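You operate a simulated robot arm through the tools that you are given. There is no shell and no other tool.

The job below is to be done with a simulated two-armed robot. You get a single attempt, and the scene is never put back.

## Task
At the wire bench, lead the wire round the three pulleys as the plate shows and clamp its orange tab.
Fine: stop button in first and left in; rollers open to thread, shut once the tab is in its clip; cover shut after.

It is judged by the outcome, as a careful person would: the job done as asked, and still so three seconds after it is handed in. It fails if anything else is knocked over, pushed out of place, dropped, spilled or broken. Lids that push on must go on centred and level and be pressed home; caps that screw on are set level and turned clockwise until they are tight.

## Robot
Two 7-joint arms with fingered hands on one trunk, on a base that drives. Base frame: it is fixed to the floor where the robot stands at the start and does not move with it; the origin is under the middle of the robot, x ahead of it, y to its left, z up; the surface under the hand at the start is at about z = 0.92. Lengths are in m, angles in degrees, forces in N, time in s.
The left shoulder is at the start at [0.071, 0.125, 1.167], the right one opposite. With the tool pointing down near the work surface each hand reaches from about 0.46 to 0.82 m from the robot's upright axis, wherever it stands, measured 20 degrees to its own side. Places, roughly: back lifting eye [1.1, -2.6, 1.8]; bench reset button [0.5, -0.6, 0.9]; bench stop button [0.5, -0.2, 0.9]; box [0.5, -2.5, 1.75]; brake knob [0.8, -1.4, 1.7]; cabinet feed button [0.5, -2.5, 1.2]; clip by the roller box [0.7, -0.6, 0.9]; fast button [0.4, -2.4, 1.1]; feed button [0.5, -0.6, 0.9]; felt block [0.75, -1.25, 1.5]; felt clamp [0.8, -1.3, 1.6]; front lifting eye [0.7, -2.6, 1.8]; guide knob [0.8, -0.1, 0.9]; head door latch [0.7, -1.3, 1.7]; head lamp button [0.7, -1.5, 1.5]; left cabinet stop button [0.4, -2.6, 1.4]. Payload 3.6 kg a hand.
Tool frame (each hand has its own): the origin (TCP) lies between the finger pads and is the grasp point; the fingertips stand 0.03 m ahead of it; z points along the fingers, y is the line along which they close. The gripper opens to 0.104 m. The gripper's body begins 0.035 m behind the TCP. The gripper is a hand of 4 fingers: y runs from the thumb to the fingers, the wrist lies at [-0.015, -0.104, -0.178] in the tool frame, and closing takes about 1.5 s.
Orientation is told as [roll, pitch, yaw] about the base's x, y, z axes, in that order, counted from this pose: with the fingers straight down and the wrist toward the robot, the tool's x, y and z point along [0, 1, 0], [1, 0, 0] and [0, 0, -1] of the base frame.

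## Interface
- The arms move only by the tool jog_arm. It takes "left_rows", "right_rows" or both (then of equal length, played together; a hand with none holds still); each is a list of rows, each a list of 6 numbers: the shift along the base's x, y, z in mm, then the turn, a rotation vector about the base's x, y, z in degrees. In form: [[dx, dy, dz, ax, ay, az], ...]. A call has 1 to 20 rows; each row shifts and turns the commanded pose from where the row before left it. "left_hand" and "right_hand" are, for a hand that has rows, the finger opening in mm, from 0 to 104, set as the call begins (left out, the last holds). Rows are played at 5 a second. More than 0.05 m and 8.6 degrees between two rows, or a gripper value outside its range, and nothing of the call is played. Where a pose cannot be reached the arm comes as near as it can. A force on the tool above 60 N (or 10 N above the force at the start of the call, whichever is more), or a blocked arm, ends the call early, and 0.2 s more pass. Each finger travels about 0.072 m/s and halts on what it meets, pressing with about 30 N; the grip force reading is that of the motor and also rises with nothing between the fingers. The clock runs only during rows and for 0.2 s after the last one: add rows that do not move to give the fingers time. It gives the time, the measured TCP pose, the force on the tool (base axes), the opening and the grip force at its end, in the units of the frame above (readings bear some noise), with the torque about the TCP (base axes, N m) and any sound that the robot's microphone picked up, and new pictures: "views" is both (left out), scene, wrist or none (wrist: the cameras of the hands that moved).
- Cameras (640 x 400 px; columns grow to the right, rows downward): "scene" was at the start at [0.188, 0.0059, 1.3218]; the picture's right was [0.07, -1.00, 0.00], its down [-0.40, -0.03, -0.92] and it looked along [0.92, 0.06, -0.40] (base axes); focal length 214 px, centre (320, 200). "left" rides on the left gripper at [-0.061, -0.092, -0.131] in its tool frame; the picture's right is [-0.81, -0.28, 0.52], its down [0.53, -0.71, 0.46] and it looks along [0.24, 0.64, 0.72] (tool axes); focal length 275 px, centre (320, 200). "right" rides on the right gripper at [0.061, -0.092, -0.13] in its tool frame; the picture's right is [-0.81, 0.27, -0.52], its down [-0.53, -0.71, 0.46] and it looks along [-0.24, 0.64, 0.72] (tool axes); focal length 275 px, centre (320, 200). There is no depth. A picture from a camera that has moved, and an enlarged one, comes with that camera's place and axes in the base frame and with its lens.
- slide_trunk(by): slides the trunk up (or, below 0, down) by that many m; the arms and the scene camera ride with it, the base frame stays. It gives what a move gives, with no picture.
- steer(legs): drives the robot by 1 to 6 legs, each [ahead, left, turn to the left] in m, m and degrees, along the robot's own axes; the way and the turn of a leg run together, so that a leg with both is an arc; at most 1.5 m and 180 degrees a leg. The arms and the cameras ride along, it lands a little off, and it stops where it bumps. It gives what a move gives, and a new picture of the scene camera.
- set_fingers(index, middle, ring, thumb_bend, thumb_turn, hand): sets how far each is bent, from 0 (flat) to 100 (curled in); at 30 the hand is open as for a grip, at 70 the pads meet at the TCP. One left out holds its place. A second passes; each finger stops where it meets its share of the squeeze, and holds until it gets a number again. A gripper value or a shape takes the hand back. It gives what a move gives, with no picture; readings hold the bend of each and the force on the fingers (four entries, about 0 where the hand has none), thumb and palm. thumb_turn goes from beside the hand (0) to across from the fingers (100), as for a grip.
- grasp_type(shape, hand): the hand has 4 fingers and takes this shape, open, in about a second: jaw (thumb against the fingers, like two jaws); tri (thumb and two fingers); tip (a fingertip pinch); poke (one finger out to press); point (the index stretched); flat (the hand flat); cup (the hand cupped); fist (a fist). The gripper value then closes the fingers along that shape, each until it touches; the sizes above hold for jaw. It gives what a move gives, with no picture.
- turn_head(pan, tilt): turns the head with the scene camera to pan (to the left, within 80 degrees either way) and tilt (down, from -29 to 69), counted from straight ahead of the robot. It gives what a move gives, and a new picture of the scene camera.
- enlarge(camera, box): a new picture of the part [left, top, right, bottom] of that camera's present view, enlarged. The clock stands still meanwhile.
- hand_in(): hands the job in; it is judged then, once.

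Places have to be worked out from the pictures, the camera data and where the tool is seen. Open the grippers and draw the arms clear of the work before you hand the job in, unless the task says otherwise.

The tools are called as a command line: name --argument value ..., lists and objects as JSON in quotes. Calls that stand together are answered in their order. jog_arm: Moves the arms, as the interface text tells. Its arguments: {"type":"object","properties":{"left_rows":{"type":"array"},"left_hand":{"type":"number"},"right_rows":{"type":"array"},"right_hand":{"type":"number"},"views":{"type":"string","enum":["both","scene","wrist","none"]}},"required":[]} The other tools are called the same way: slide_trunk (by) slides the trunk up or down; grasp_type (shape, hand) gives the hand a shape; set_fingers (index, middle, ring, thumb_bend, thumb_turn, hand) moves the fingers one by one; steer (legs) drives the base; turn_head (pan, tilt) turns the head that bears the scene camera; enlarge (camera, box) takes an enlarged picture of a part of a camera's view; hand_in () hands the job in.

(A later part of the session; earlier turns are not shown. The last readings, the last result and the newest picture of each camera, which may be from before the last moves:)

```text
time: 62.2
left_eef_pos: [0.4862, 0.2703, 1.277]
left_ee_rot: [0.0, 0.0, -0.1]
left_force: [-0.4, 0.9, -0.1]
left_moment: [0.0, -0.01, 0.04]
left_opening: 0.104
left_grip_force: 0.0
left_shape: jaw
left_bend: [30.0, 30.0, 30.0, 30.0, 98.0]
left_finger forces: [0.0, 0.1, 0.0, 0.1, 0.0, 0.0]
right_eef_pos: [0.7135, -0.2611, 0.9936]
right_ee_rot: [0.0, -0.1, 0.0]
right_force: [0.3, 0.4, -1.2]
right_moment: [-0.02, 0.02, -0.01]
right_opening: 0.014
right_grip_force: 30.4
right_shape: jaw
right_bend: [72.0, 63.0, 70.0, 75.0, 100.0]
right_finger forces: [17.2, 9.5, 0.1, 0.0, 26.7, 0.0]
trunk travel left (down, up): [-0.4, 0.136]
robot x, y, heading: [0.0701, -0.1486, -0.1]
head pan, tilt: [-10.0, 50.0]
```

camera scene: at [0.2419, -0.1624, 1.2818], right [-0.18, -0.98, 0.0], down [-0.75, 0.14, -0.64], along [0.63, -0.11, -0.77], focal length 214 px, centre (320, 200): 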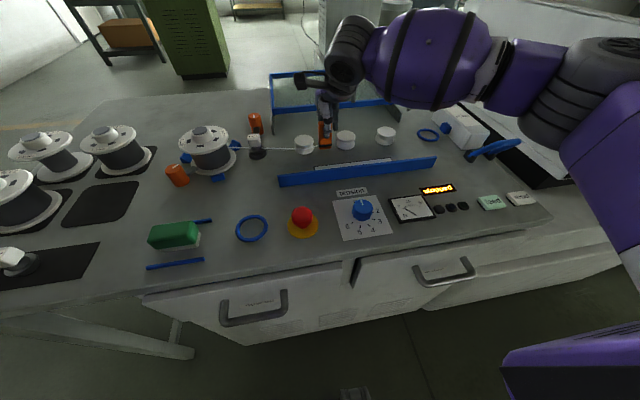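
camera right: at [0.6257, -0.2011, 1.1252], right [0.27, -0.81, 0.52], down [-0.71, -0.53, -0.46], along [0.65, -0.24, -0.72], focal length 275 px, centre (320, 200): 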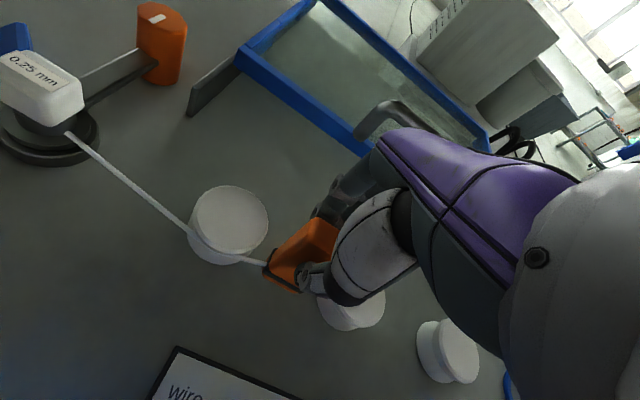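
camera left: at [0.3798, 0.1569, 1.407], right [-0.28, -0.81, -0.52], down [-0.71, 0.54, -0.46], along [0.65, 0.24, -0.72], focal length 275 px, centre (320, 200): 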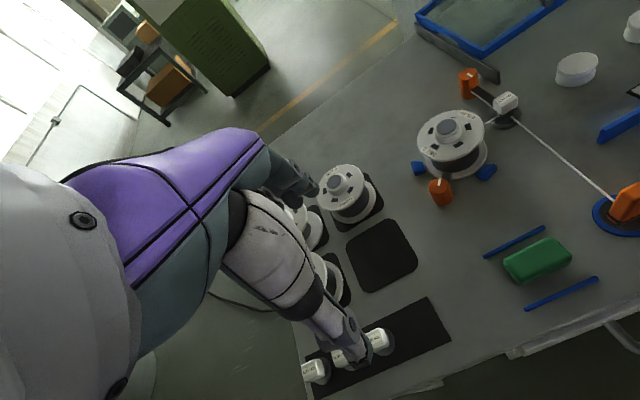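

The commanded pose follows the reached one, so the base drive is predictable. I drive forward 6.5 cm to carry the tab to x ≈ 0.778 behind the pulley line.

steer --legs '[[0.065, 0, 0]]'

enlarge --camera "scene" --box '[240, 80, 400, 180]'

```text
time: 63.2
left_eef_pos: [0.5513, 0.269, 1.2776]
left_ee_rot: [0.1, 0.2, 0.0]
left_force: [0.7, -0.2, -1.0]
left_moment: [0.04, 0.02, 0.01]
left_opening: 0.1037
left_grip_force: 0.1
left_shape: jaw
left_bend: [30.0, 30.0, 30.0, 30.0, 98.0]
left_finger forces: [0.0, 0.1, 0.0, 0.1, 0.0, 0.0]
right_eef_pos: [0.7787, -0.2607, 0.994]
right_ee_rot: [-0.1, 0.0, 0.1]
right_force: [-0.2, 0.1, -1.2]
right_moment: [-0.02, 0.01, 0.01]
right_opening: 0.0139
right_grip_force: 30.0
right_shape: jaw
right_bend: [72.0, 63.0, 70.0, 75.0, 100.0]
right_finger forces: [17.2, 9.4, 0.0, 0.0, 26.8, 0.0]
trunk travel left (down, up): [-0.4, 0.136]
robot x, y, heading: [0.1364, -0.1507, -0.0]
head pan, tilt: [-10.0, 50.0]
camera scene: at [0.3074, -0.1621, 1.2817], right [-0.17, -0.98, 0.0], down [-0.75, 0.13, -0.64], along [0.63, -0.11, -0.77], focal length 214 px, centre (320, 200)
```

scene: 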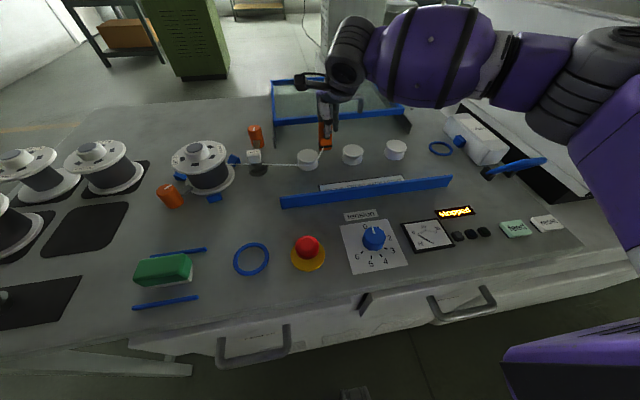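

```text
4.00 times, centred on (320, 130) of scene
camera zoom: at [0.3074, -0.1621, 1.2817], right [-0.17, -0.98, 0.0], down [-0.75, 0.13, -0.64], along [0.63, -0.11, -0.77], focal length 858 px, centre (320, 480)
```

zoom: 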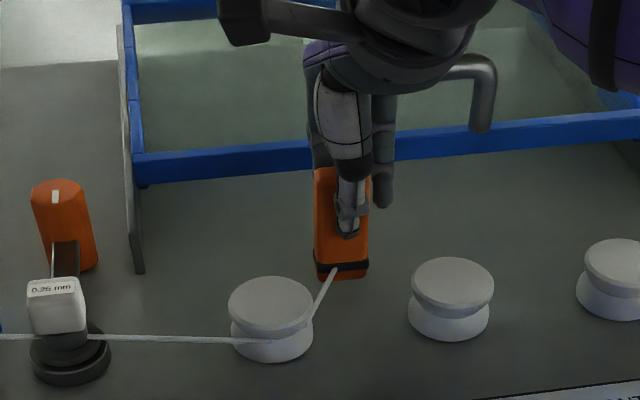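

The wire wraps pulley 1's front and leads back to the tab, which is now behind the pulley line. I move it right, behind pulley 2, to y ≈ -0.374.

jog_arm --right_rows '[[0, -19, 0, 0, 0, 0], [0, -19, 0, 0, 0, 0], [0, -19, 0, 0, 0, 0], [0, -19, 0, 0, 0, 0], [0, -19, 0, 0, 0, 0], [0, -18, 0, 0, 0, 0], [0, 0, 0, 0, 0, 0]]'

enlarge --camera "scene" --box '[260, 90, 420, 190]'

```text
time: 64.8
left_eef_pos: [0.5498, 0.2696, 1.2759]
left_ee_rot: [-0.1, 0.0, -0.1]
left_force: [-0.2, -0.7, -0.3]
left_moment: [0.04, 0.02, 0.03]
left_opening: 0.104
left_grip_force: 0.0
left_shape: jaw
left_bend: [30.0, 30.0, 30.0, 30.0, 98.0]
left_finger forces: [0.0, 0.1, 0.1, 0.0, 0.0, 0.0]
right_eef_pos: [0.7795, -0.3746, 0.9934]
right_ee_rot: [0.1, -0.2, 0.1]
right_force: [0.5, -0.5, -2.2]
right_moment: [0.01, 0.0, 0.04]
right_opening: 0.014
right_grip_force: 29.4
right_shape: jaw
right_bend: [72.0, 63.0, 70.0, 75.0, 100.0]
right_finger forces: [17.1, 9.3, 0.0, 0.0, 26.6, 0.0]
trunk travel left (down, up): [-0.4, 0.136]
robot x, y, heading: [0.135, -0.1467, -0.2]
head pan, tilt: [-10.0, 50.0]
camera scene: at [0.3065, -0.162, 1.2818], right [-0.17, -0.98, 0.0], down [-0.75, 0.13, -0.64], along [0.63, -0.11, -0.77], focal length 214 px, centre (320, 200)
camera right: at [0.6856, -0.3136, 1.1246], right [0.28, -0.81, 0.52], down [-0.71, -0.53, -0.46], along [0.65, -0.24, -0.72], focal length 275 px, centre (320, 200)
```

scene: 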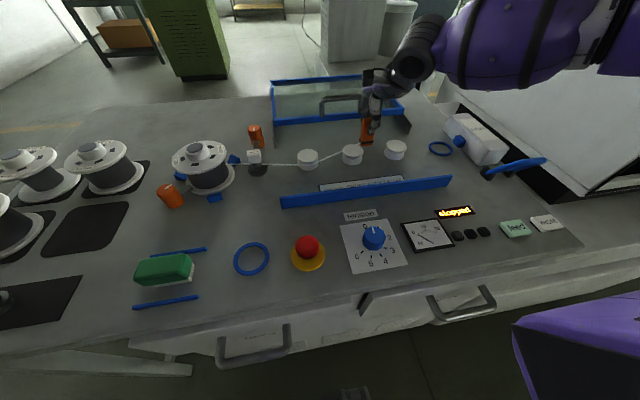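
right: 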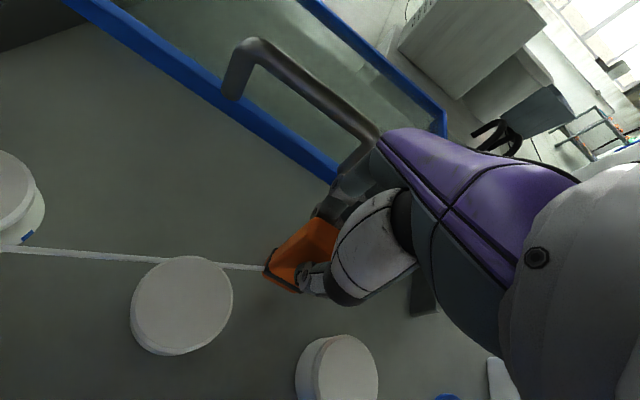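

```text
4.00 times, centred on (340, 140) of scene
camera zoom: at [0.3065, -0.162, 1.2818], right [-0.17, -0.98, 0.0], down [-0.75, 0.13, -0.64], along [0.63, -0.11, -0.77], focal length 858 px, centre (240, 440)
```

zoom: 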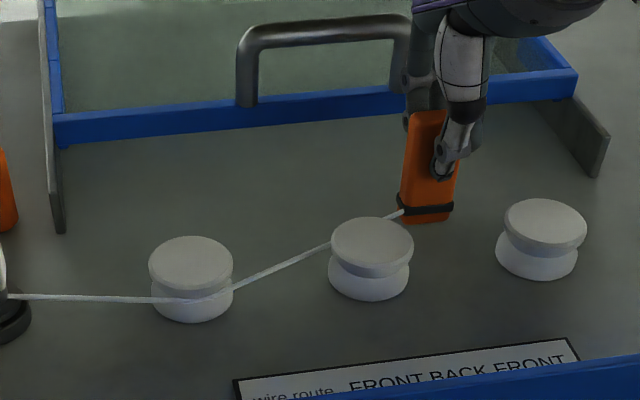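

The wire passes behind pulley 2. Now I bring the tab forward through the gap between pulleys 2 and 3, in two stages.

jog_arm --right_rows '[[-14, 0, 0, 0, 0, 0], [-15, 0, 0, 0, 0, 0], [-15, 0, 0, 0, 0, 0], [-15, 0, 0, 0, 0, 0], [0, 0, 0, 0, 0, 0]]'

enlarge --camera "scene" --box '[260, 90, 420, 190]'

```text
time: 66.0
left_eef_pos: [0.5506, 0.2701, 1.2772]
left_ee_rot: [0.0, 0.0, -0.1]
left_force: [-0.3, 0.0, -0.2]
left_moment: [-0.02, 0.02, -0.01]
left_opening: 0.1038
left_grip_force: 0.1
left_shape: jaw
left_bend: [30.0, 30.0, 30.0, 30.0, 98.0]
left_finger forces: [0.1, 0.0, 0.0, 0.1, 0.0, 0.0]
right_eef_pos: [0.7194, -0.3747, 0.9959]
right_ee_rot: [0.1, -0.2, 0.1]
right_force: [0.2, 0.0, -0.6]
right_moment: [0.02, -0.02, -0.01]
right_opening: 0.014
right_grip_force: 30.1
right_shape: jaw
right_bend: [72.0, 63.0, 70.0, 75.0, 100.0]
right_finger forces: [17.2, 9.4, 0.0, 0.0, 26.6, 0.1]
trunk travel left (down, up): [-0.4, 0.136]
robot x, y, heading: [0.134, -0.1468, -0.2]
head pan, tilt: [-10.0, 50.0]
camera scene: at [0.3066, -0.1622, 1.2818], right [-0.17, -0.98, 0.0], down [-0.75, 0.13, -0.64], along [0.63, -0.11, -0.77], focal length 214 px, centre (320, 200)
camera right: at [0.6264, -0.3131, 1.126], right [0.28, -0.81, 0.52], down [-0.71, -0.53, -0.46], along [0.65, -0.24, -0.72], focal length 275 px, centre (320, 200)
```

scene: 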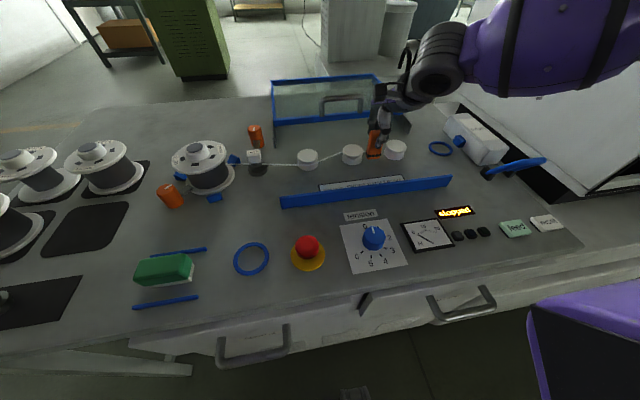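
right: 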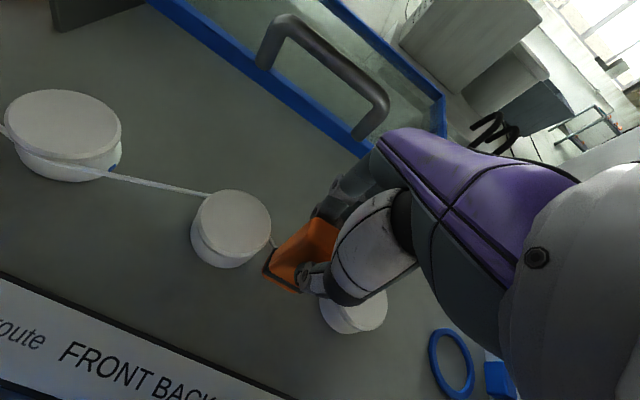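

```text
4.00 times, centred on (340, 140) of scene
camera zoom: at [0.3066, -0.1622, 1.2818], right [-0.17, -0.98, 0.0], down [-0.75, 0.13, -0.64], along [0.63, -0.11, -0.77], focal length 858 px, centre (240, 440)
```

zoom: 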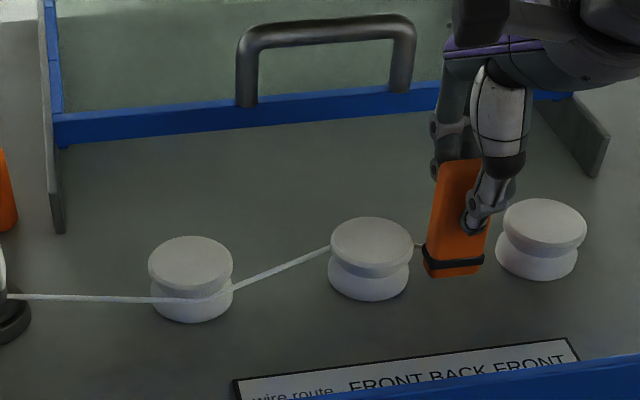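

The wire wraps round the back of pulley 2 in its groove. I continue forward to x ≈ 0.65, clear in front of pulley 3.

jog_arm --right_rows '[[-15, 1, 0, 0, 0, 0], [-15, 1, 0, 0, 0, 0], [-15, 0, 0, 0, 0, 0], [-15, 0, 0, 0, 0, 0], [-10, 0, 0, 0, 0, 0], [0, 0, 0, 0, 0, 0]]'

enlarge --camera "scene" --box '[260, 90, 420, 190]'

```text
time: 67.4
left_eef_pos: [0.5497, 0.2701, 1.2772]
left_ee_rot: [0.0, 0.0, -0.1]
left_force: [0.3, 0.6, 0.4]
left_moment: [0.0, -0.03, -0.02]
left_opening: 0.1037
left_grip_force: 0.1
left_shape: jaw
left_bend: [30.0, 30.0, 30.0, 30.0, 98.0]
left_finger forces: [0.0, 0.1, 0.0, 0.0, 0.0, 0.0]
right_eef_pos: [0.6505, -0.3714, 0.9935]
right_ee_rot: [0.0, -0.1, 0.1]
right_force: [0.6, 0.7, -0.5]
right_moment: [-0.03, -0.01, 0.0]
right_opening: 0.0142
right_grip_force: 29.8
right_shape: jaw
right_bend: [72.0, 63.0, 70.0, 75.0, 100.0]
right_finger forces: [17.2, 9.4, 0.0, 0.1, 26.7, 0.1]
trunk travel left (down, up): [-0.4, 0.136]
robot x, y, heading: [0.1348, -0.1488, -0.1]
head pan, tilt: [-10.0, 50.0]
camera scene: at [0.3065, -0.1622, 1.2818], right [-0.17, -0.98, 0.0], down [-0.75, 0.13, -0.64], along [0.63, -0.11, -0.77], focal length 214 px, centre (320, 200)
camera right: at [0.5569, -0.3105, 1.124], right [0.28, -0.81, 0.52], down [-0.71, -0.53, -0.46], along [0.65, -0.24, -0.72], focal length 275 px, centre (320, 200)
```

scene: 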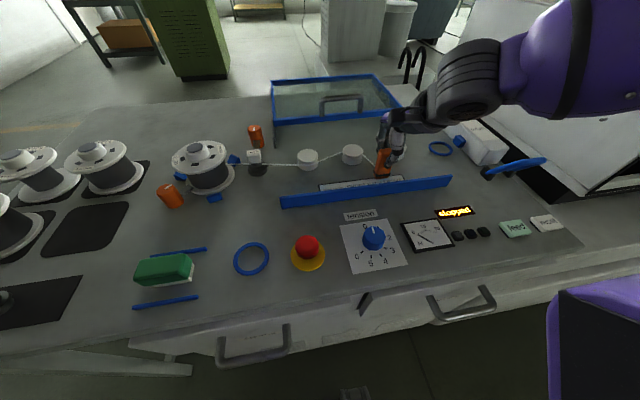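
right: 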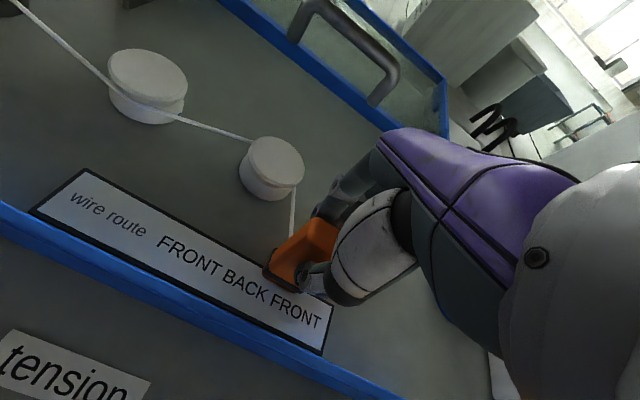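

```text
4.00 times, centred on (340, 140) of scene
camera zoom: at [0.3065, -0.1622, 1.2818], right [-0.17, -0.98, 0.0], down [-0.75, 0.13, -0.64], along [0.63, -0.11, -0.77], focal length 858 px, centre (240, 440)
```

zoom: 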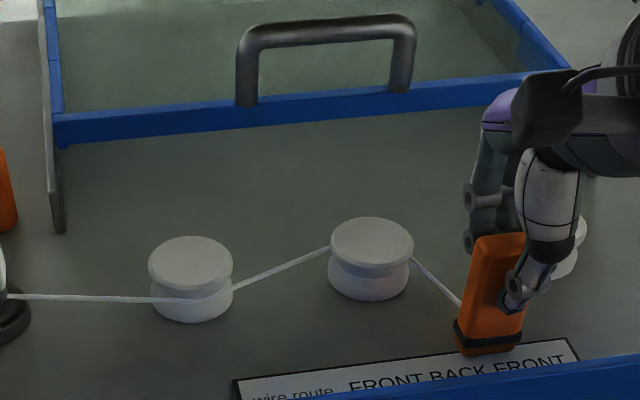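

The wire comes off pulley 2's back and forward to the tab. I move the tab right, along the front of pulley 3, to y ≈ -0.50.

jog_arm --right_rows '[[0, -18, 0, 0, 0, 0], [0, -18, 0, 0, 0, 0], [0, -18, 0, 0, 0, 0], [0, -18, 0, 0, 0, 0], [0, -18, 0, 0, 0, 0], [0, -18, 0, 0, 0, 0], [0, -18, 0, 0, 0, 0], [0, 0, 0, 0, 0, 0]]'

turn_head --pan -35 --tilt 50

```text
time: 69.2
left_eef_pos: [0.55, 0.271, 1.2766]
left_ee_rot: [0.0, 0.0, -0.1]
left_force: [-0.7, -0.3, 0.2]
left_moment: [-0.01, -0.02, -0.02]
left_opening: 0.1038
left_grip_force: 0.0
left_shape: jaw
left_bend: [30.0, 30.0, 30.0, 30.0, 98.0]
left_finger forces: [0.0, 0.0, 0.0, 0.0, 0.0, 0.0]
right_eef_pos: [0.6517, -0.4968, 0.9954]
right_ee_rot: [0.0, -0.1, 0.1]
right_force: [0.3, -0.1, -0.6]
right_moment: [-0.03, 0.02, -0.01]
right_opening: 0.0139
right_grip_force: 30.5
right_shape: jaw
right_bend: [72.0, 63.0, 70.0, 75.0, 100.0]
right_finger forces: [17.3, 9.4, 0.0, 0.0, 26.6, 0.1]
trunk travel left (down, up): [-0.4, 0.136]
robot x, y, heading: [0.1371, -0.1475, -0.1]
head pan, tilt: [-10.0, 50.0]
camera scene: at [0.3065, -0.162, 1.2818], right [-0.17, -0.98, 0.0], down [-0.75, 0.13, -0.64], along [0.63, -0.11, -0.77], focal length 214 px, centre (320, 200)
camera right: at [0.5574, -0.4357, 1.1262], right [0.28, -0.81, 0.52], down [-0.71, -0.53, -0.46], along [0.65, -0.24, -0.72], focal length 275 px, centre (320, 200)
```

scene: 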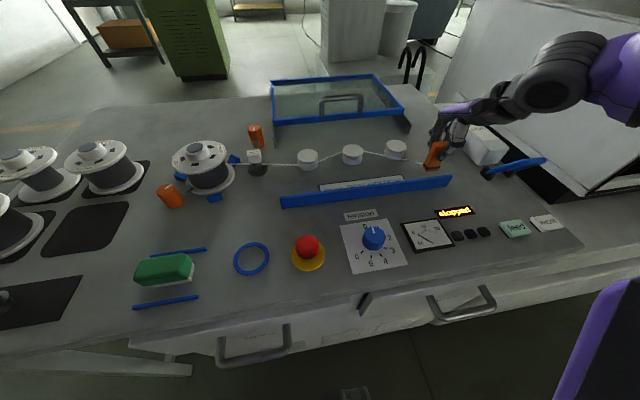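
right: 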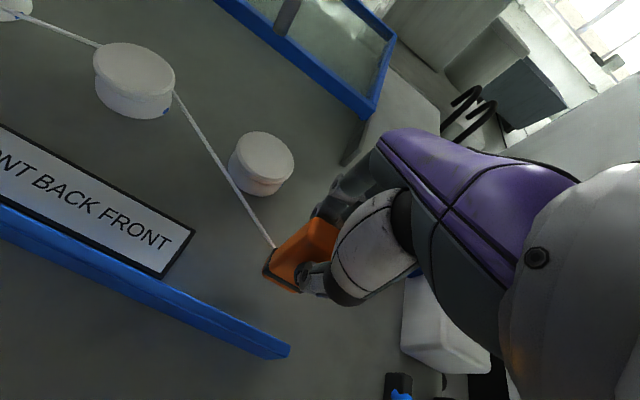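

```text
time: 70.1
left_eef_pos: [0.5509, 0.2704, 1.2768]
left_ee_rot: [0.0, 0.0, -0.1]
left_force: [0.9, 0.8, 0.1]
left_moment: [0.0, -0.03, 0.05]
left_opening: 0.1036
left_grip_force: 0.2
left_shape: jaw
left_bend: [30.0, 30.0, 30.0, 30.0, 98.0]
left_finger forces: [0.0, 0.0, 0.0, 0.1, 0.1, 0.0]
right_eef_pos: [0.6508, -0.4962, 0.9949]
right_ee_rot: [0.0, -0.1, 0.0]
right_force: [0.6, 0.7, -0.4]
right_moment: [-0.04, -0.02, -0.01]
right_opening: 0.0139
right_grip_force: 30.1
right_shape: jaw
right_bend: [72.0, 63.0, 70.0, 75.0, 100.0]
right_finger forces: [17.2, 9.5, 0.1, 0.0, 26.6, 0.1]
trunk travel left (down, up): [-0.4, 0.136]
robot x, y, heading: [0.1361, -0.1484, 0.1]
head pan, tilt: [-35.0, 50.0]
camera scene: at [0.2937, -0.1929, 1.2818], right [-0.57, -0.82, 0.0], down [-0.63, 0.44, -0.64], along [0.53, -0.37, -0.77], focal length 214 px, centre (320, 200)
```

scene: 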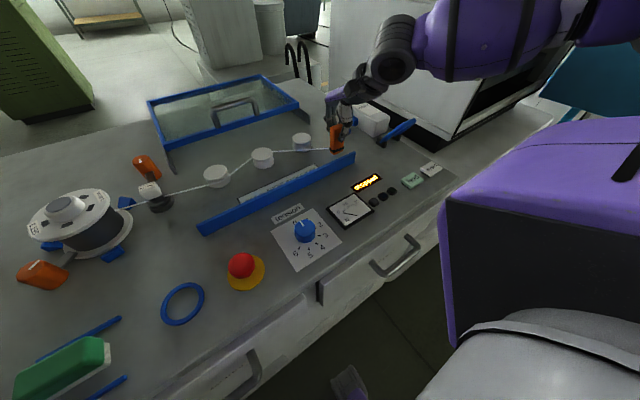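

The wire lies along the front of pulley 3. Refining the ring centre from several views gives (0.7235, -0.569); I bring the tab to the front of the ring, lift 8 mm to clear its rim, and move over it.

jog_arm --right_rows '[[2, -18, 0, 0, 0, 0], [2, -18, 0, 0, 0, 0], [3, -18, 0, 0, 0, 0], [3, -17, 0, 0, 0, 0], [0, 0, 5, 0, 0, 0], [0, 0, 4, 0, 0, 0], [0, 0, 0, 0, 0, 0]]'

enlarge --camera "right" --box '[160, 80, 420, 320]'

```text
time: 71.7
left_eef_pos: [0.5507, 0.2705, 1.2775]
left_ee_rot: [0.0, -0.1, -0.1]
left_force: [0.5, 0.7, -0.6]
left_moment: [0.01, -0.03, 0.02]
left_opening: 0.1037
left_grip_force: 0.2
left_shape: jaw
left_bend: [30.0, 30.0, 30.0, 30.0, 98.0]
left_finger forces: [0.0, 0.0, 0.0, 0.1, 0.0, 0.0]
right_eef_pos: [0.6592, -0.5685, 1.003]
right_ee_rot: [0.0, -0.2, 0.1]
right_force: [0.7, 0.3, -1.9]
right_moment: [-0.07, -0.02, 0.05]
right_opening: 0.014
right_grip_force: 29.9
right_shape: jaw
right_bend: [72.0, 63.0, 70.0, 75.0, 100.0]
right_finger forces: [17.2, 9.4, 0.0, 0.0, 26.7, 0.1]
trunk travel left (down, up): [-0.4, 0.136]
robot x, y, heading: [0.1361, -0.1449, -0.2]
head pan, tilt: [-35.0, 50.0]
camera scene: at [0.2936, -0.1929, 1.2818], right [-0.57, -0.82, 0.0], down [-0.63, 0.44, -0.64], along [0.53, -0.37, -0.77], focal length 214 px, centre (320, 200)
camera right: at [0.5667, -0.5081, 1.1348], right [0.28, -0.81, 0.52], down [-0.71, -0.53, -0.46], along [0.65, -0.24, -0.72], focal length 275 px, centre (320, 200)
```

scene: 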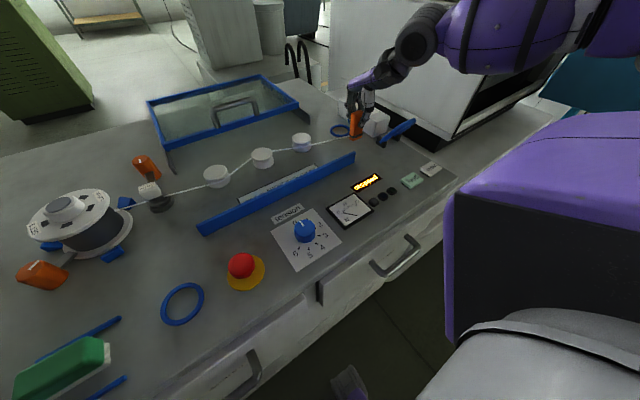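
right: 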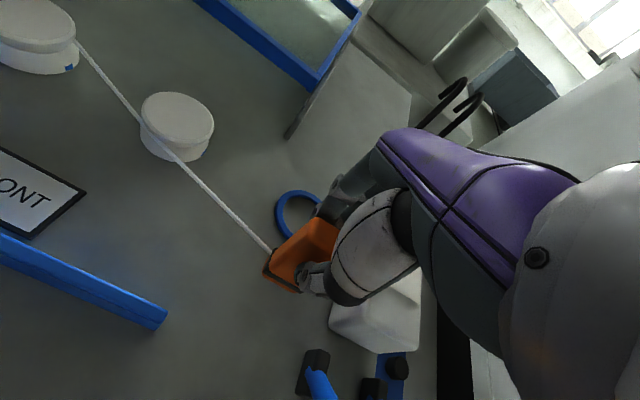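

```text
1.67 times, centred on (290, 200) of right
camera zoom: at [0.5667, -0.5081, 1.1348], right [0.28, -0.81, 0.52], down [-0.71, -0.53, -0.46], along [0.65, -0.24, -0.72], focal length 459 px, centre (370, 200)
```

zoom: 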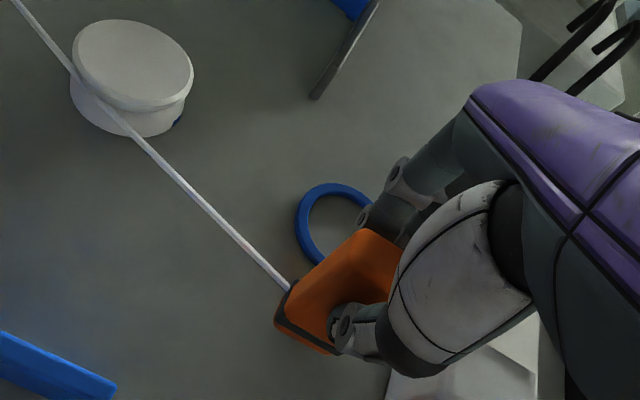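

The ring is just behind the tab. I move forward 62 mm to bring the tab over the ring centre.

jog_arm --right_rows '[[12, 0, 0, 0, 0, 0], [13, 0, 0, 0, 0, 0], [13, 0, 0, 0, 0, 0], [12, 0, 0, 0, 0, 0], [12, 1, 0, 0, 0, 0], [0, 0, 0, 0, 0, 0]]'

enlarge --camera "scene" --box '[280, 80, 440, 180]'

enlarge --camera "right" --box '[160, 80, 420, 320]'

```text
time: 73.1
left_eef_pos: [0.5485, 0.2706, 1.2772]
left_ee_rot: [-0.1, 0.1, -0.2]
left_force: [-0.9, -0.6, 0.1]
left_moment: [0.0, -0.03, 0.0]
left_opening: 0.1037
left_grip_force: 0.0
left_shape: jaw
left_bend: [30.0, 30.0, 30.0, 30.0, 98.0]
left_finger forces: [0.1, 0.1, 0.1, 0.0, 0.0, 0.0]
right_eef_pos: [0.7214, -0.5675, 1.0027]
right_ee_rot: [0.0, -0.1, 0.0]
right_force: [-0.1, 0.8, -0.1]
right_moment: [-0.01, 0.01, 0.02]
right_opening: 0.0142
right_grip_force: 30.1
right_shape: jaw
right_bend: [72.0, 63.0, 70.0, 75.0, 100.0]
right_finger forces: [17.3, 9.4, 0.1, 0.0, 26.6, 0.0]
trunk travel left (down, up): [-0.4, 0.136]
robot x, y, heading: [0.1332, -0.1521, -0.3]
head pan, tilt: [-35.0, 50.0]
camera scene: at [0.2934, -0.193, 1.2819], right [-0.57, -0.82, 0.0], down [-0.63, 0.44, -0.64], along [0.53, -0.37, -0.77], focal length 214 px, centre (320, 200)
camera right: at [0.6284, -0.5071, 1.1351], right [0.28, -0.81, 0.52], down [-0.71, -0.53, -0.46], along [0.65, -0.24, -0.72], focal length 275 px, centre (320, 200)
```

scene: 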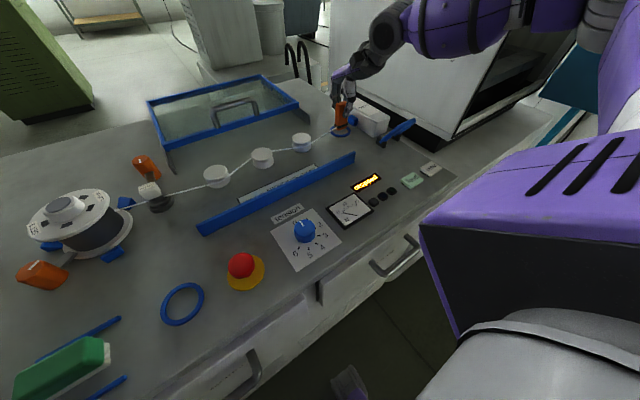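
right: 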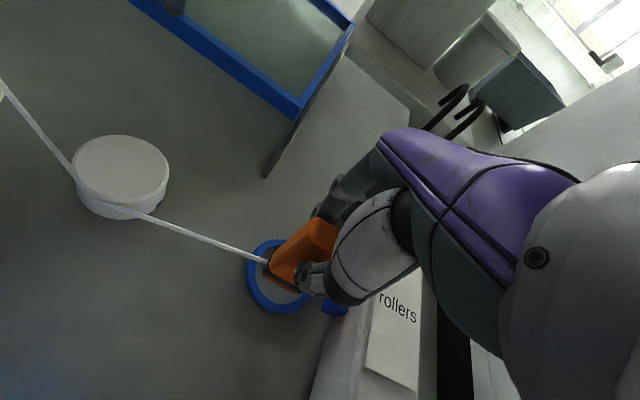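

```text
4.00 times, centred on (360, 130) of scene
camera zoom: at [0.2934, -0.193, 1.2819], right [-0.57, -0.82, 0.0], down [-0.63, 0.44, -0.64], along [0.53, -0.37, -0.77], focal length 858 px, centre (160, 480)
```

zoom: 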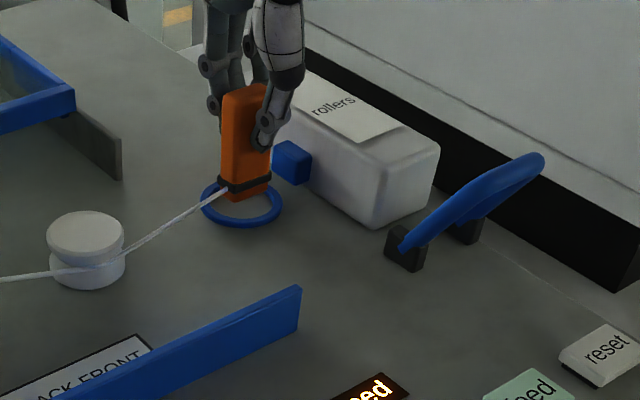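

```text
1.67 times, centred on (290, 200) of right
camera zoom: at [0.6284, -0.5071, 1.1351], right [0.28, -0.81, 0.52], down [-0.71, -0.53, -0.46], along [0.65, -0.24, -0.72], focal length 459 px, centre (370, 200)
```

zoom: 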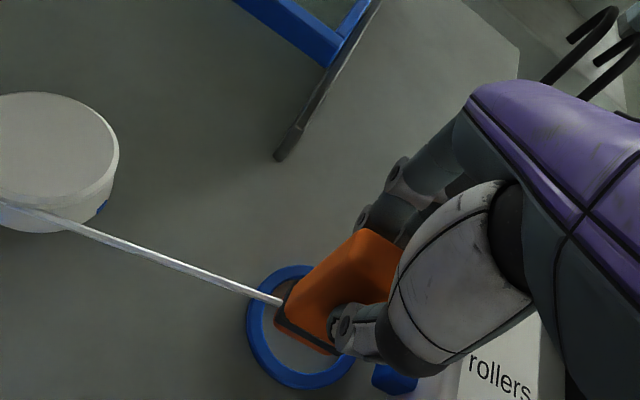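

The wire now wraps the front of pulley 3 and the tab is centred above the ring within about 2 mm. I lower it into the ring.

jog_arm --right_rows '[[1, 0, -4, 0, 0, 0], [0, 0, -4, 0, 0, 0], [0, 0, -3, 0, 0, 0], [0, 0, -2, 0, 0, 0], [0, 0, 0, 0, 0, 0]]'

enlarge --camera "scene" --box '[300, 80, 380, 150]'

enlarge --camera "right" --box '[160, 180, 360, 340]'

```text
time: 74.3
left_eef_pos: [0.5501, 0.2705, 1.2785]
left_ee_rot: [0.0, 0.0, -0.2]
left_force: [-0.7, -0.1, -0.8]
left_moment: [0.03, 0.01, 0.0]
left_opening: 0.1035
left_grip_force: 0.0
left_shape: jaw
left_bend: [30.0, 30.0, 30.0, 30.0, 98.0]
left_finger forces: [0.0, 0.1, 0.1, 0.0, 0.0, 0.0]
right_eef_pos: [0.7233, -0.5688, 0.9922]
right_ee_rot: [0.1, -0.4, 0.2]
right_force: [3.4, -5.1, 12.9]
right_moment: [-0.1, -0.06, -0.05]
right_opening: 0.0143
right_grip_force: 29.3
right_shape: jaw
right_bend: [72.0, 63.0, 70.0, 75.0, 100.0]
right_finger forces: [19.7, 11.2, 0.1, 0.1, 29.3, 0.1]
trunk travel left (down, up): [-0.4, 0.136]
robot x, y, heading: [0.1314, -0.1486, -0.2]
head pan, tilt: [-35.0, 50.0]
camera scene: at [0.2928, -0.1929, 1.2821], right [-0.57, -0.82, 0.0], down [-0.63, 0.44, -0.64], along [0.53, -0.37, -0.77], focal length 214 px, centre (320, 200)
camera right: at [0.6293, -0.507, 1.123], right [0.27, -0.81, 0.52], down [-0.71, -0.53, -0.46], along [0.65, -0.24, -0.72], focal length 275 px, centre (320, 200)
```

scene: 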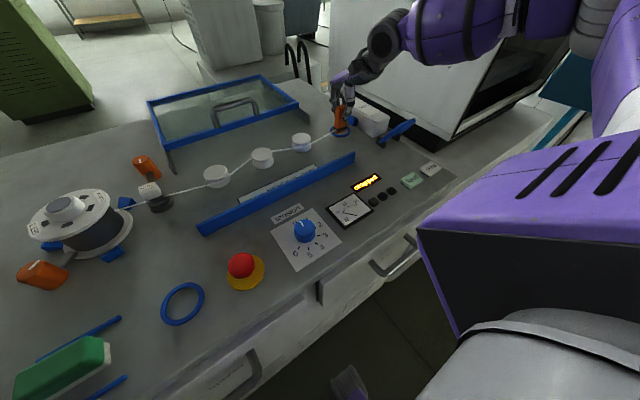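
right: 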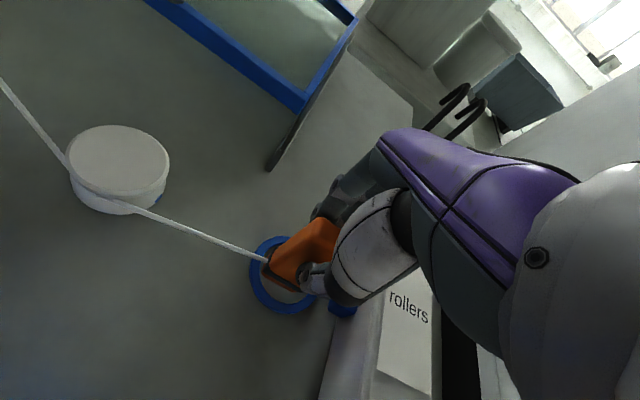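

```text
5.71 times, centred on (340, 115) of scene
camera zoom: at [0.2928, -0.1929, 1.2821], right [-0.57, -0.82, 0.0], down [-0.63, 0.44, -0.64], along [0.53, -0.37, -0.77], focal length 1226 px, centre (206, 686)
```

zoom: 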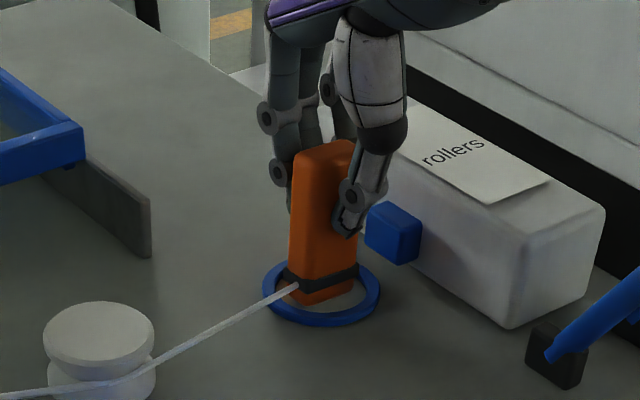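

```text
2.50 times, centred on (260, 260) of right
camera zoom: at [0.6293, -0.507, 1.123], right [0.27, -0.81, 0.52], down [-0.71, -0.53, -0.46], along [0.65, -0.24, -0.72], focal length 688 px, centre (470, 50)
```

zoom: 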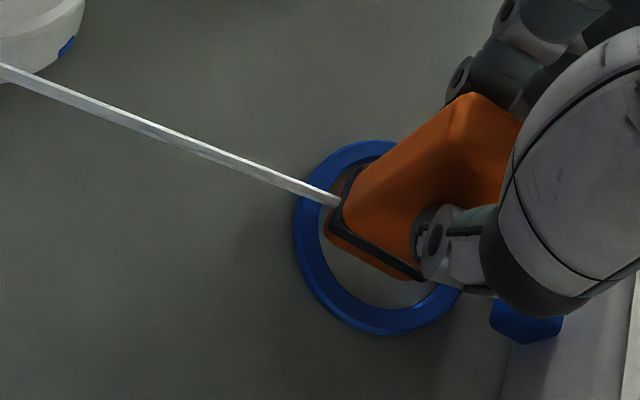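

Contact is felt (13 N) at the same height as the parked tab had, and both views show the tab standing inside the ring. I ease off the downward force slightly and open the fingers a little to see whether the tab stands on its own.

jog_arm --right_rows '[[0, 0, 1, 0, 0, 0], [0, 0, 0, 0, 0, 0]]' --views "none"

jog_arm --right_rows '[[0, 0, 0, 0, 0, 0], [0, 0, 0, 0, 0, 0], [0, 0, 0, 0, 0, 0]]' --right_hand 32

enlarge --camera "scene" --box '[300, 80, 380, 150]'

enlarge --camera "right" --box '[160, 180, 360, 340]'

```text
time: 74.9
left_eef_pos: [0.549, 0.2713, 1.2775]
left_ee_rot: [0.0, 0.0, -0.1]
left_force: [0.1, -0.4, -0.2]
left_moment: [0.01, 0.01, 0.02]
left_opening: 0.1035
left_grip_force: 0.1
left_shape: jaw
left_bend: [30.0, 30.0, 30.0, 30.0, 98.0]
left_finger forces: [0.0, 0.1, 0.0, 0.1, 0.0, 0.0]
right_eef_pos: [0.7208, -0.5685, 0.9928]
right_ee_rot: [0.0, -0.3, 0.1]
right_force: [2.0, -5.9, 14.9]
right_moment: [-0.04, -0.11, -0.04]
right_opening: 0.0145
right_grip_force: 30.2
right_shape: jaw
right_bend: [72.0, 63.0, 70.0, 75.0, 100.0]
right_finger forces: [20.0, 10.7, 0.1, 0.0, 29.8, 0.0]
trunk travel left (down, up): [-0.4, 0.136]
robot x, y, heading: [0.1351, -0.1475, -0.2]
head pan, tilt: [-35.0, 50.0]
```

```text
time: 75.7
left_eef_pos: [0.5503, 0.269, 1.2771]
left_ee_rot: [-0.1, 0.0, 0.0]
left_force: [-0.9, -0.4, 0.1]
left_moment: [0.0, 0.03, -0.04]
left_opening: 0.1038
left_grip_force: 0.1
left_shape: jaw
left_bend: [30.0, 30.0, 30.0, 30.0, 98.0]
left_finger forces: [0.1, 0.0, 0.0, 0.0, 0.1, 0.0]
right_eef_pos: [0.7214, -0.5683, 0.9898]
right_ee_rot: [0.0, 0.0, 0.2]
right_force: [0.8, 0.0, -0.2]
right_moment: [-0.01, 0.04, 0.03]
right_opening: 0.0321
right_grip_force: 0.0
right_shape: jaw
right_bend: [74.0, 53.0, 51.0, 74.0, 100.0]
right_finger forces: [0.0, 0.0, 0.1, 0.0, 0.0, 0.0]
trunk travel left (down, up): [-0.4, 0.136]
robot x, y, heading: [0.1334, -0.1461, -0.1]
head pan, tilt: [-35.0, 50.0]
camera scene: at [0.2935, -0.1929, 1.2818], right [-0.57, -0.82, 0.0], down [-0.63, 0.44, -0.64], along [0.53, -0.37, -0.77], focal length 214 px, centre (320, 200)
camera right: at [0.6292, -0.5069, 1.1211], right [0.28, -0.81, 0.52], down [-0.71, -0.53, -0.45], along [0.64, -0.24, -0.73], focal length 275 px, centre (320, 200)
```

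scene: 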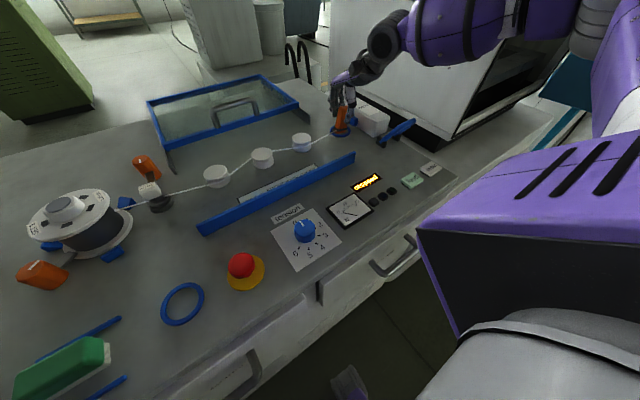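
right: 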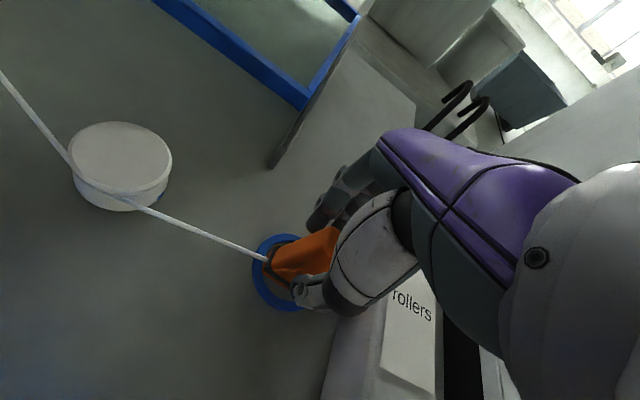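

```text
5.71 times, centred on (340, 115) of scene
camera zoom: at [0.2935, -0.1929, 1.2818], right [-0.57, -0.82, 0.0], down [-0.63, 0.44, -0.64], along [0.53, -0.37, -0.77], focal length 1226 px, centre (206, 686)
```

zoom: 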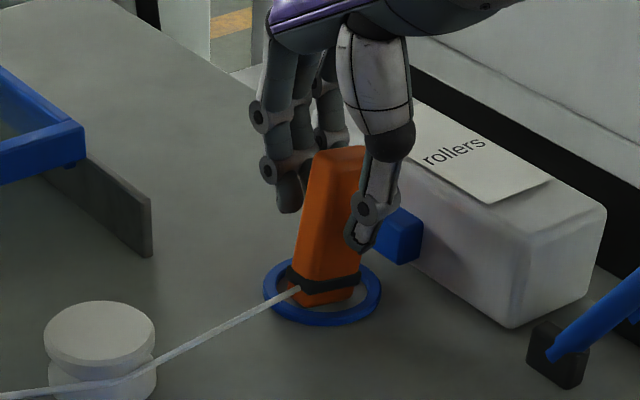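

```text
2.50 times, centred on (260, 260) of right
camera zoom: at [0.6292, -0.5069, 1.1211], right [0.28, -0.81, 0.52], down [-0.71, -0.53, -0.45], along [0.64, -0.24, -0.73], focal length 688 px, centre (470, 50)
```

zoom: 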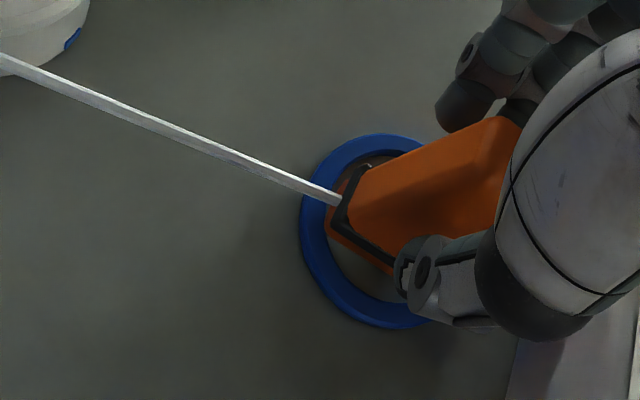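

The tab has tipped a little toward -y, so its base probably sits on the ring's rim on one side. I enlarge more closely to measure where base and ring are.

enlarge --camera "scene" --box '[320, 100, 368, 140]'

enlarge --camera "right" --box '[230, 210, 350, 320]'

```text
10.00 times, centred on (344, 120) of scene
camera zoom: at [0.2935, -0.1929, 1.2818], right [-0.57, -0.82, 0.0], down [-0.63, 0.44, -0.64], along [0.53, -0.37, -0.77], focal length 2145 px, centre (80, 1000)
```

zoom: 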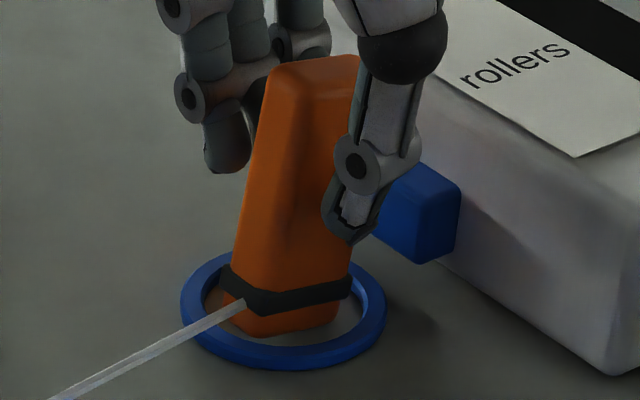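

```text
3.64 times, centred on (290, 265) of right
camera zoom: at [0.6292, -0.5069, 1.1211], right [0.28, -0.81, 0.52], down [-0.71, -0.53, -0.45], along [0.64, -0.24, -0.73], focal length 1001 px, centre (429, -36)
```

zoom: 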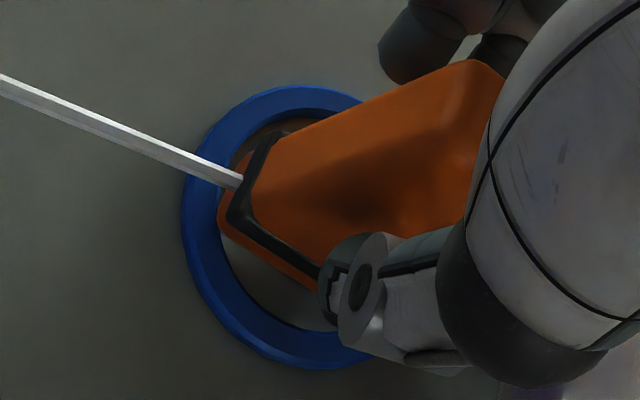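

The tab's base is centred in the ring within measurement error, only its tilt looks off by about 5°. I let a little time pass without moving to see whether it settles.

jog_arm --right_rows '[[0, 0, 0, 0, 0, 0], [0, 0, 0, 0, 0, 0], [0, 0, 0, 0, 0, 0], [0, 0, 0, 0, 0, 0]]' --views "none"

enlarge --camera "scene" --box '[320, 100, 368, 140]'

enlarge --camera "right" --box '[230, 210, 350, 320]'

```text
time: 76.7
left_eef_pos: [0.5504, 0.2707, 1.2767]
left_ee_rot: [0.1, -0.1, -0.2]
left_force: [0.3, 0.5, -0.6]
left_moment: [0.0, -0.01, -0.02]
left_opening: 0.1037
left_grip_force: 0.1
left_shape: jaw
left_bend: [30.0, 30.0, 30.0, 30.0, 98.0]
left_finger forces: [0.0, 0.0, 0.0, 0.1, 0.1, 0.0]
right_eef_pos: [0.7232, -0.5678, 0.991]
right_ee_rot: [0.0, 0.0, 0.1]
right_force: [0.5, -0.6, -0.9]
right_moment: [-0.01, 0.04, 0.06]
right_opening: 0.032
right_grip_force: 0.0
right_shape: jaw
right_bend: [74.0, 53.0, 51.0, 74.0, 100.0]
right_finger forces: [0.0, 0.0, 0.1, 0.1, 0.0, 0.1]
trunk travel left (down, up): [-0.4, 0.136]
robot x, y, heading: [0.1368, -0.1465, -0.1]
head pan, tilt: [-35.0, 50.0]
```

```text
10.00 times, centred on (344, 120) of scene
camera zoom: at [0.2936, -0.1929, 1.2818], right [-0.57, -0.82, 0.0], down [-0.63, 0.44, -0.64], along [0.53, -0.37, -0.77], focal length 2145 px, centre (80, 1000)
```

zoom: 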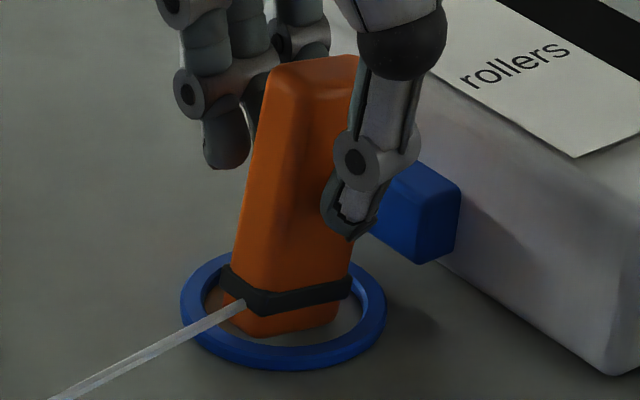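

```text
3.64 times, centred on (290, 265) of right
camera zoom: at [0.6295, -0.507, 1.1218], right [0.28, -0.81, 0.52], down [-0.71, -0.53, -0.46], along [0.65, -0.24, -0.72], focal length 1001 px, centre (429, -36)
```

zoom: 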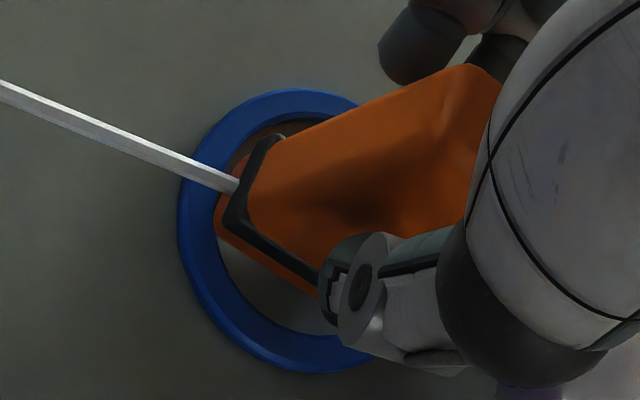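

The tab is stable but leans a few degrees and its front-left base corner sits at the ring's rim. I regrip it to re-seat it properly upright.

jog_arm --right_rows '[[0, 0, 0, 0, 0, 0], [0, 0, 0, 0, 0, 0], [0, 0, 0, 0, 0, 0], [0, 0, 0, 0, 0, 0], [0, 0, 0, 0, 0, 0]]' --right_hand 8 --views "none"

enlarge --camera "scene" --box '[320, 100, 368, 140]'

enlarge --camera "right" --box '[230, 210, 350, 320]'

```text
time: 77.9
left_eef_pos: [0.5512, 0.2701, 1.2775]
left_ee_rot: [-0.1, 0.0, -0.1]
left_force: [-0.3, 0.9, 0.0]
left_moment: [-0.04, -0.02, -0.04]
left_opening: 0.1037
left_grip_force: 0.1
left_shape: jaw
left_bend: [30.0, 30.0, 30.0, 30.0, 98.0]
left_finger forces: [0.0, 0.0, 0.0, 0.1, 0.1, 0.0]
right_eef_pos: [0.7221, -0.5675, 0.9909]
right_ee_rot: [0.0, 0.0, 0.1]
right_force: [0.0, -0.6, 0.1]
right_moment: [0.01, -0.03, 0.0]
right_opening: 0.0147
right_grip_force: 30.1
right_shape: jaw
right_bend: [72.0, 61.0, 69.0, 75.0, 100.0]
right_finger forces: [16.9, 8.9, 0.0, 0.0, 25.8, 0.0]
trunk travel left (down, up): [-0.4, 0.136]
robot x, y, heading: [0.1371, -0.1461, -0.3]
head pan, tilt: [-35.0, 50.0]
```

```text
10.00 times, centred on (344, 120) of scene
camera zoom: at [0.2936, -0.193, 1.2818], right [-0.57, -0.82, 0.0], down [-0.63, 0.44, -0.64], along [0.53, -0.37, -0.77], focal length 2145 px, centre (80, 1000)
```

zoom: 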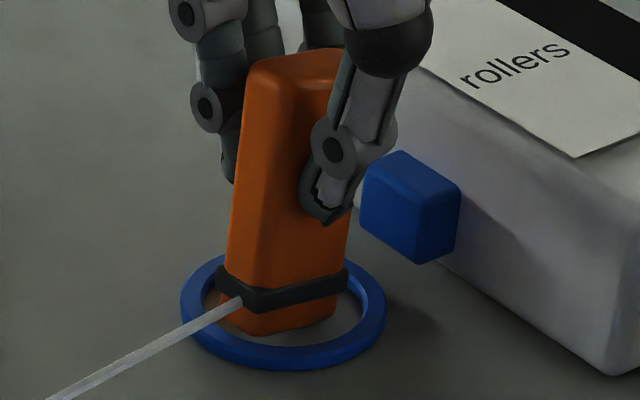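

```text
3.64 times, centred on (290, 265) of right
camera zoom: at [0.6295, -0.507, 1.1216], right [0.28, -0.81, 0.52], down [-0.71, -0.53, -0.46], along [0.65, -0.24, -0.72], focal length 1001 px, centre (429, -36)
```

zoom: 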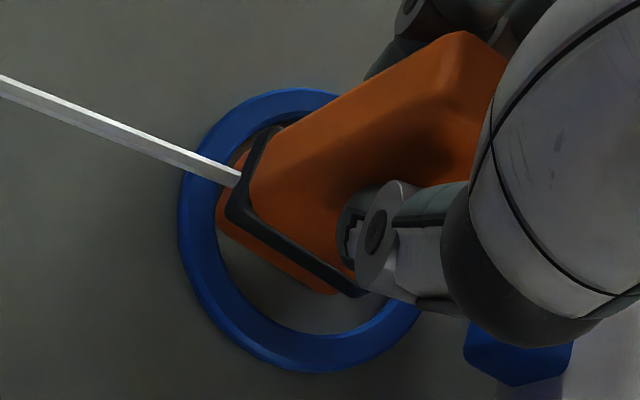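

Gripped again, the tab still leans slightly toward -y/-x. I lift it about 8 mm to inspect it hanging free before re-seating.

jog_arm --right_rows '[[0, 0, 4, 0, 0, 0], [0, 0, 4, 0, 0, 0], [0, 0, 0, 0, 0, 0]]' --views "none"

enlarge --camera "scene" --box '[320, 100, 368, 140]'

enlarge --camera "right" --box '[230, 210, 350, 320]'

```text
time: 78.7
left_eef_pos: [0.5507, 0.271, 1.2754]
left_ee_rot: [0.0, 0.0, 0.0]
left_force: [-0.6, 0.1, 0.1]
left_moment: [-0.03, 0.04, 0.01]
left_opening: 0.1035
left_grip_force: 0.0
left_shape: jaw
left_bend: [30.0, 30.0, 30.0, 30.0, 98.0]
left_finger forces: [0.0, 0.1, 0.0, 0.0, 0.0, 0.1]
right_eef_pos: [0.7249, -0.568, 0.9998]
right_ee_rot: [0.0, -0.1, 0.2]
right_force: [-1.1, -0.3, -1.7]
right_moment: [0.01, 0.01, 0.01]
right_opening: 0.0148
right_grip_force: 29.4
right_shape: jaw
right_bend: [72.0, 61.0, 69.0, 75.0, 100.0]
right_finger forces: [16.9, 8.9, 0.0, 0.0, 25.7, 0.1]
trunk travel left (down, up): [-0.4, 0.136]
robot x, y, heading: [0.1374, -0.1477, 0.1]
head pan, tilt: [-35.0, 50.0]
```

```text
10.00 times, centred on (344, 120) of scene
camera zoom: at [0.2937, -0.193, 1.2818], right [-0.57, -0.82, 0.0], down [-0.63, 0.44, -0.64], along [0.53, -0.37, -0.77], focal length 2145 px, centre (80, 1000)
```

zoom: 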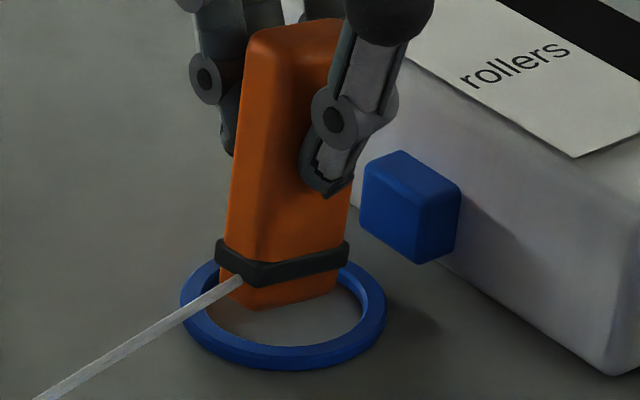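

```text
3.64 times, centred on (290, 265) of right
camera zoom: at [0.6301, -0.5068, 1.1296], right [0.28, -0.81, 0.52], down [-0.71, -0.53, -0.46], along [0.65, -0.24, -0.72], focal length 1001 px, centre (429, -36)
```

zoom: 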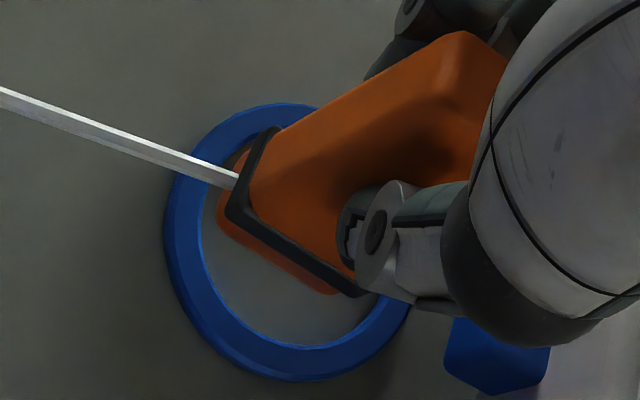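

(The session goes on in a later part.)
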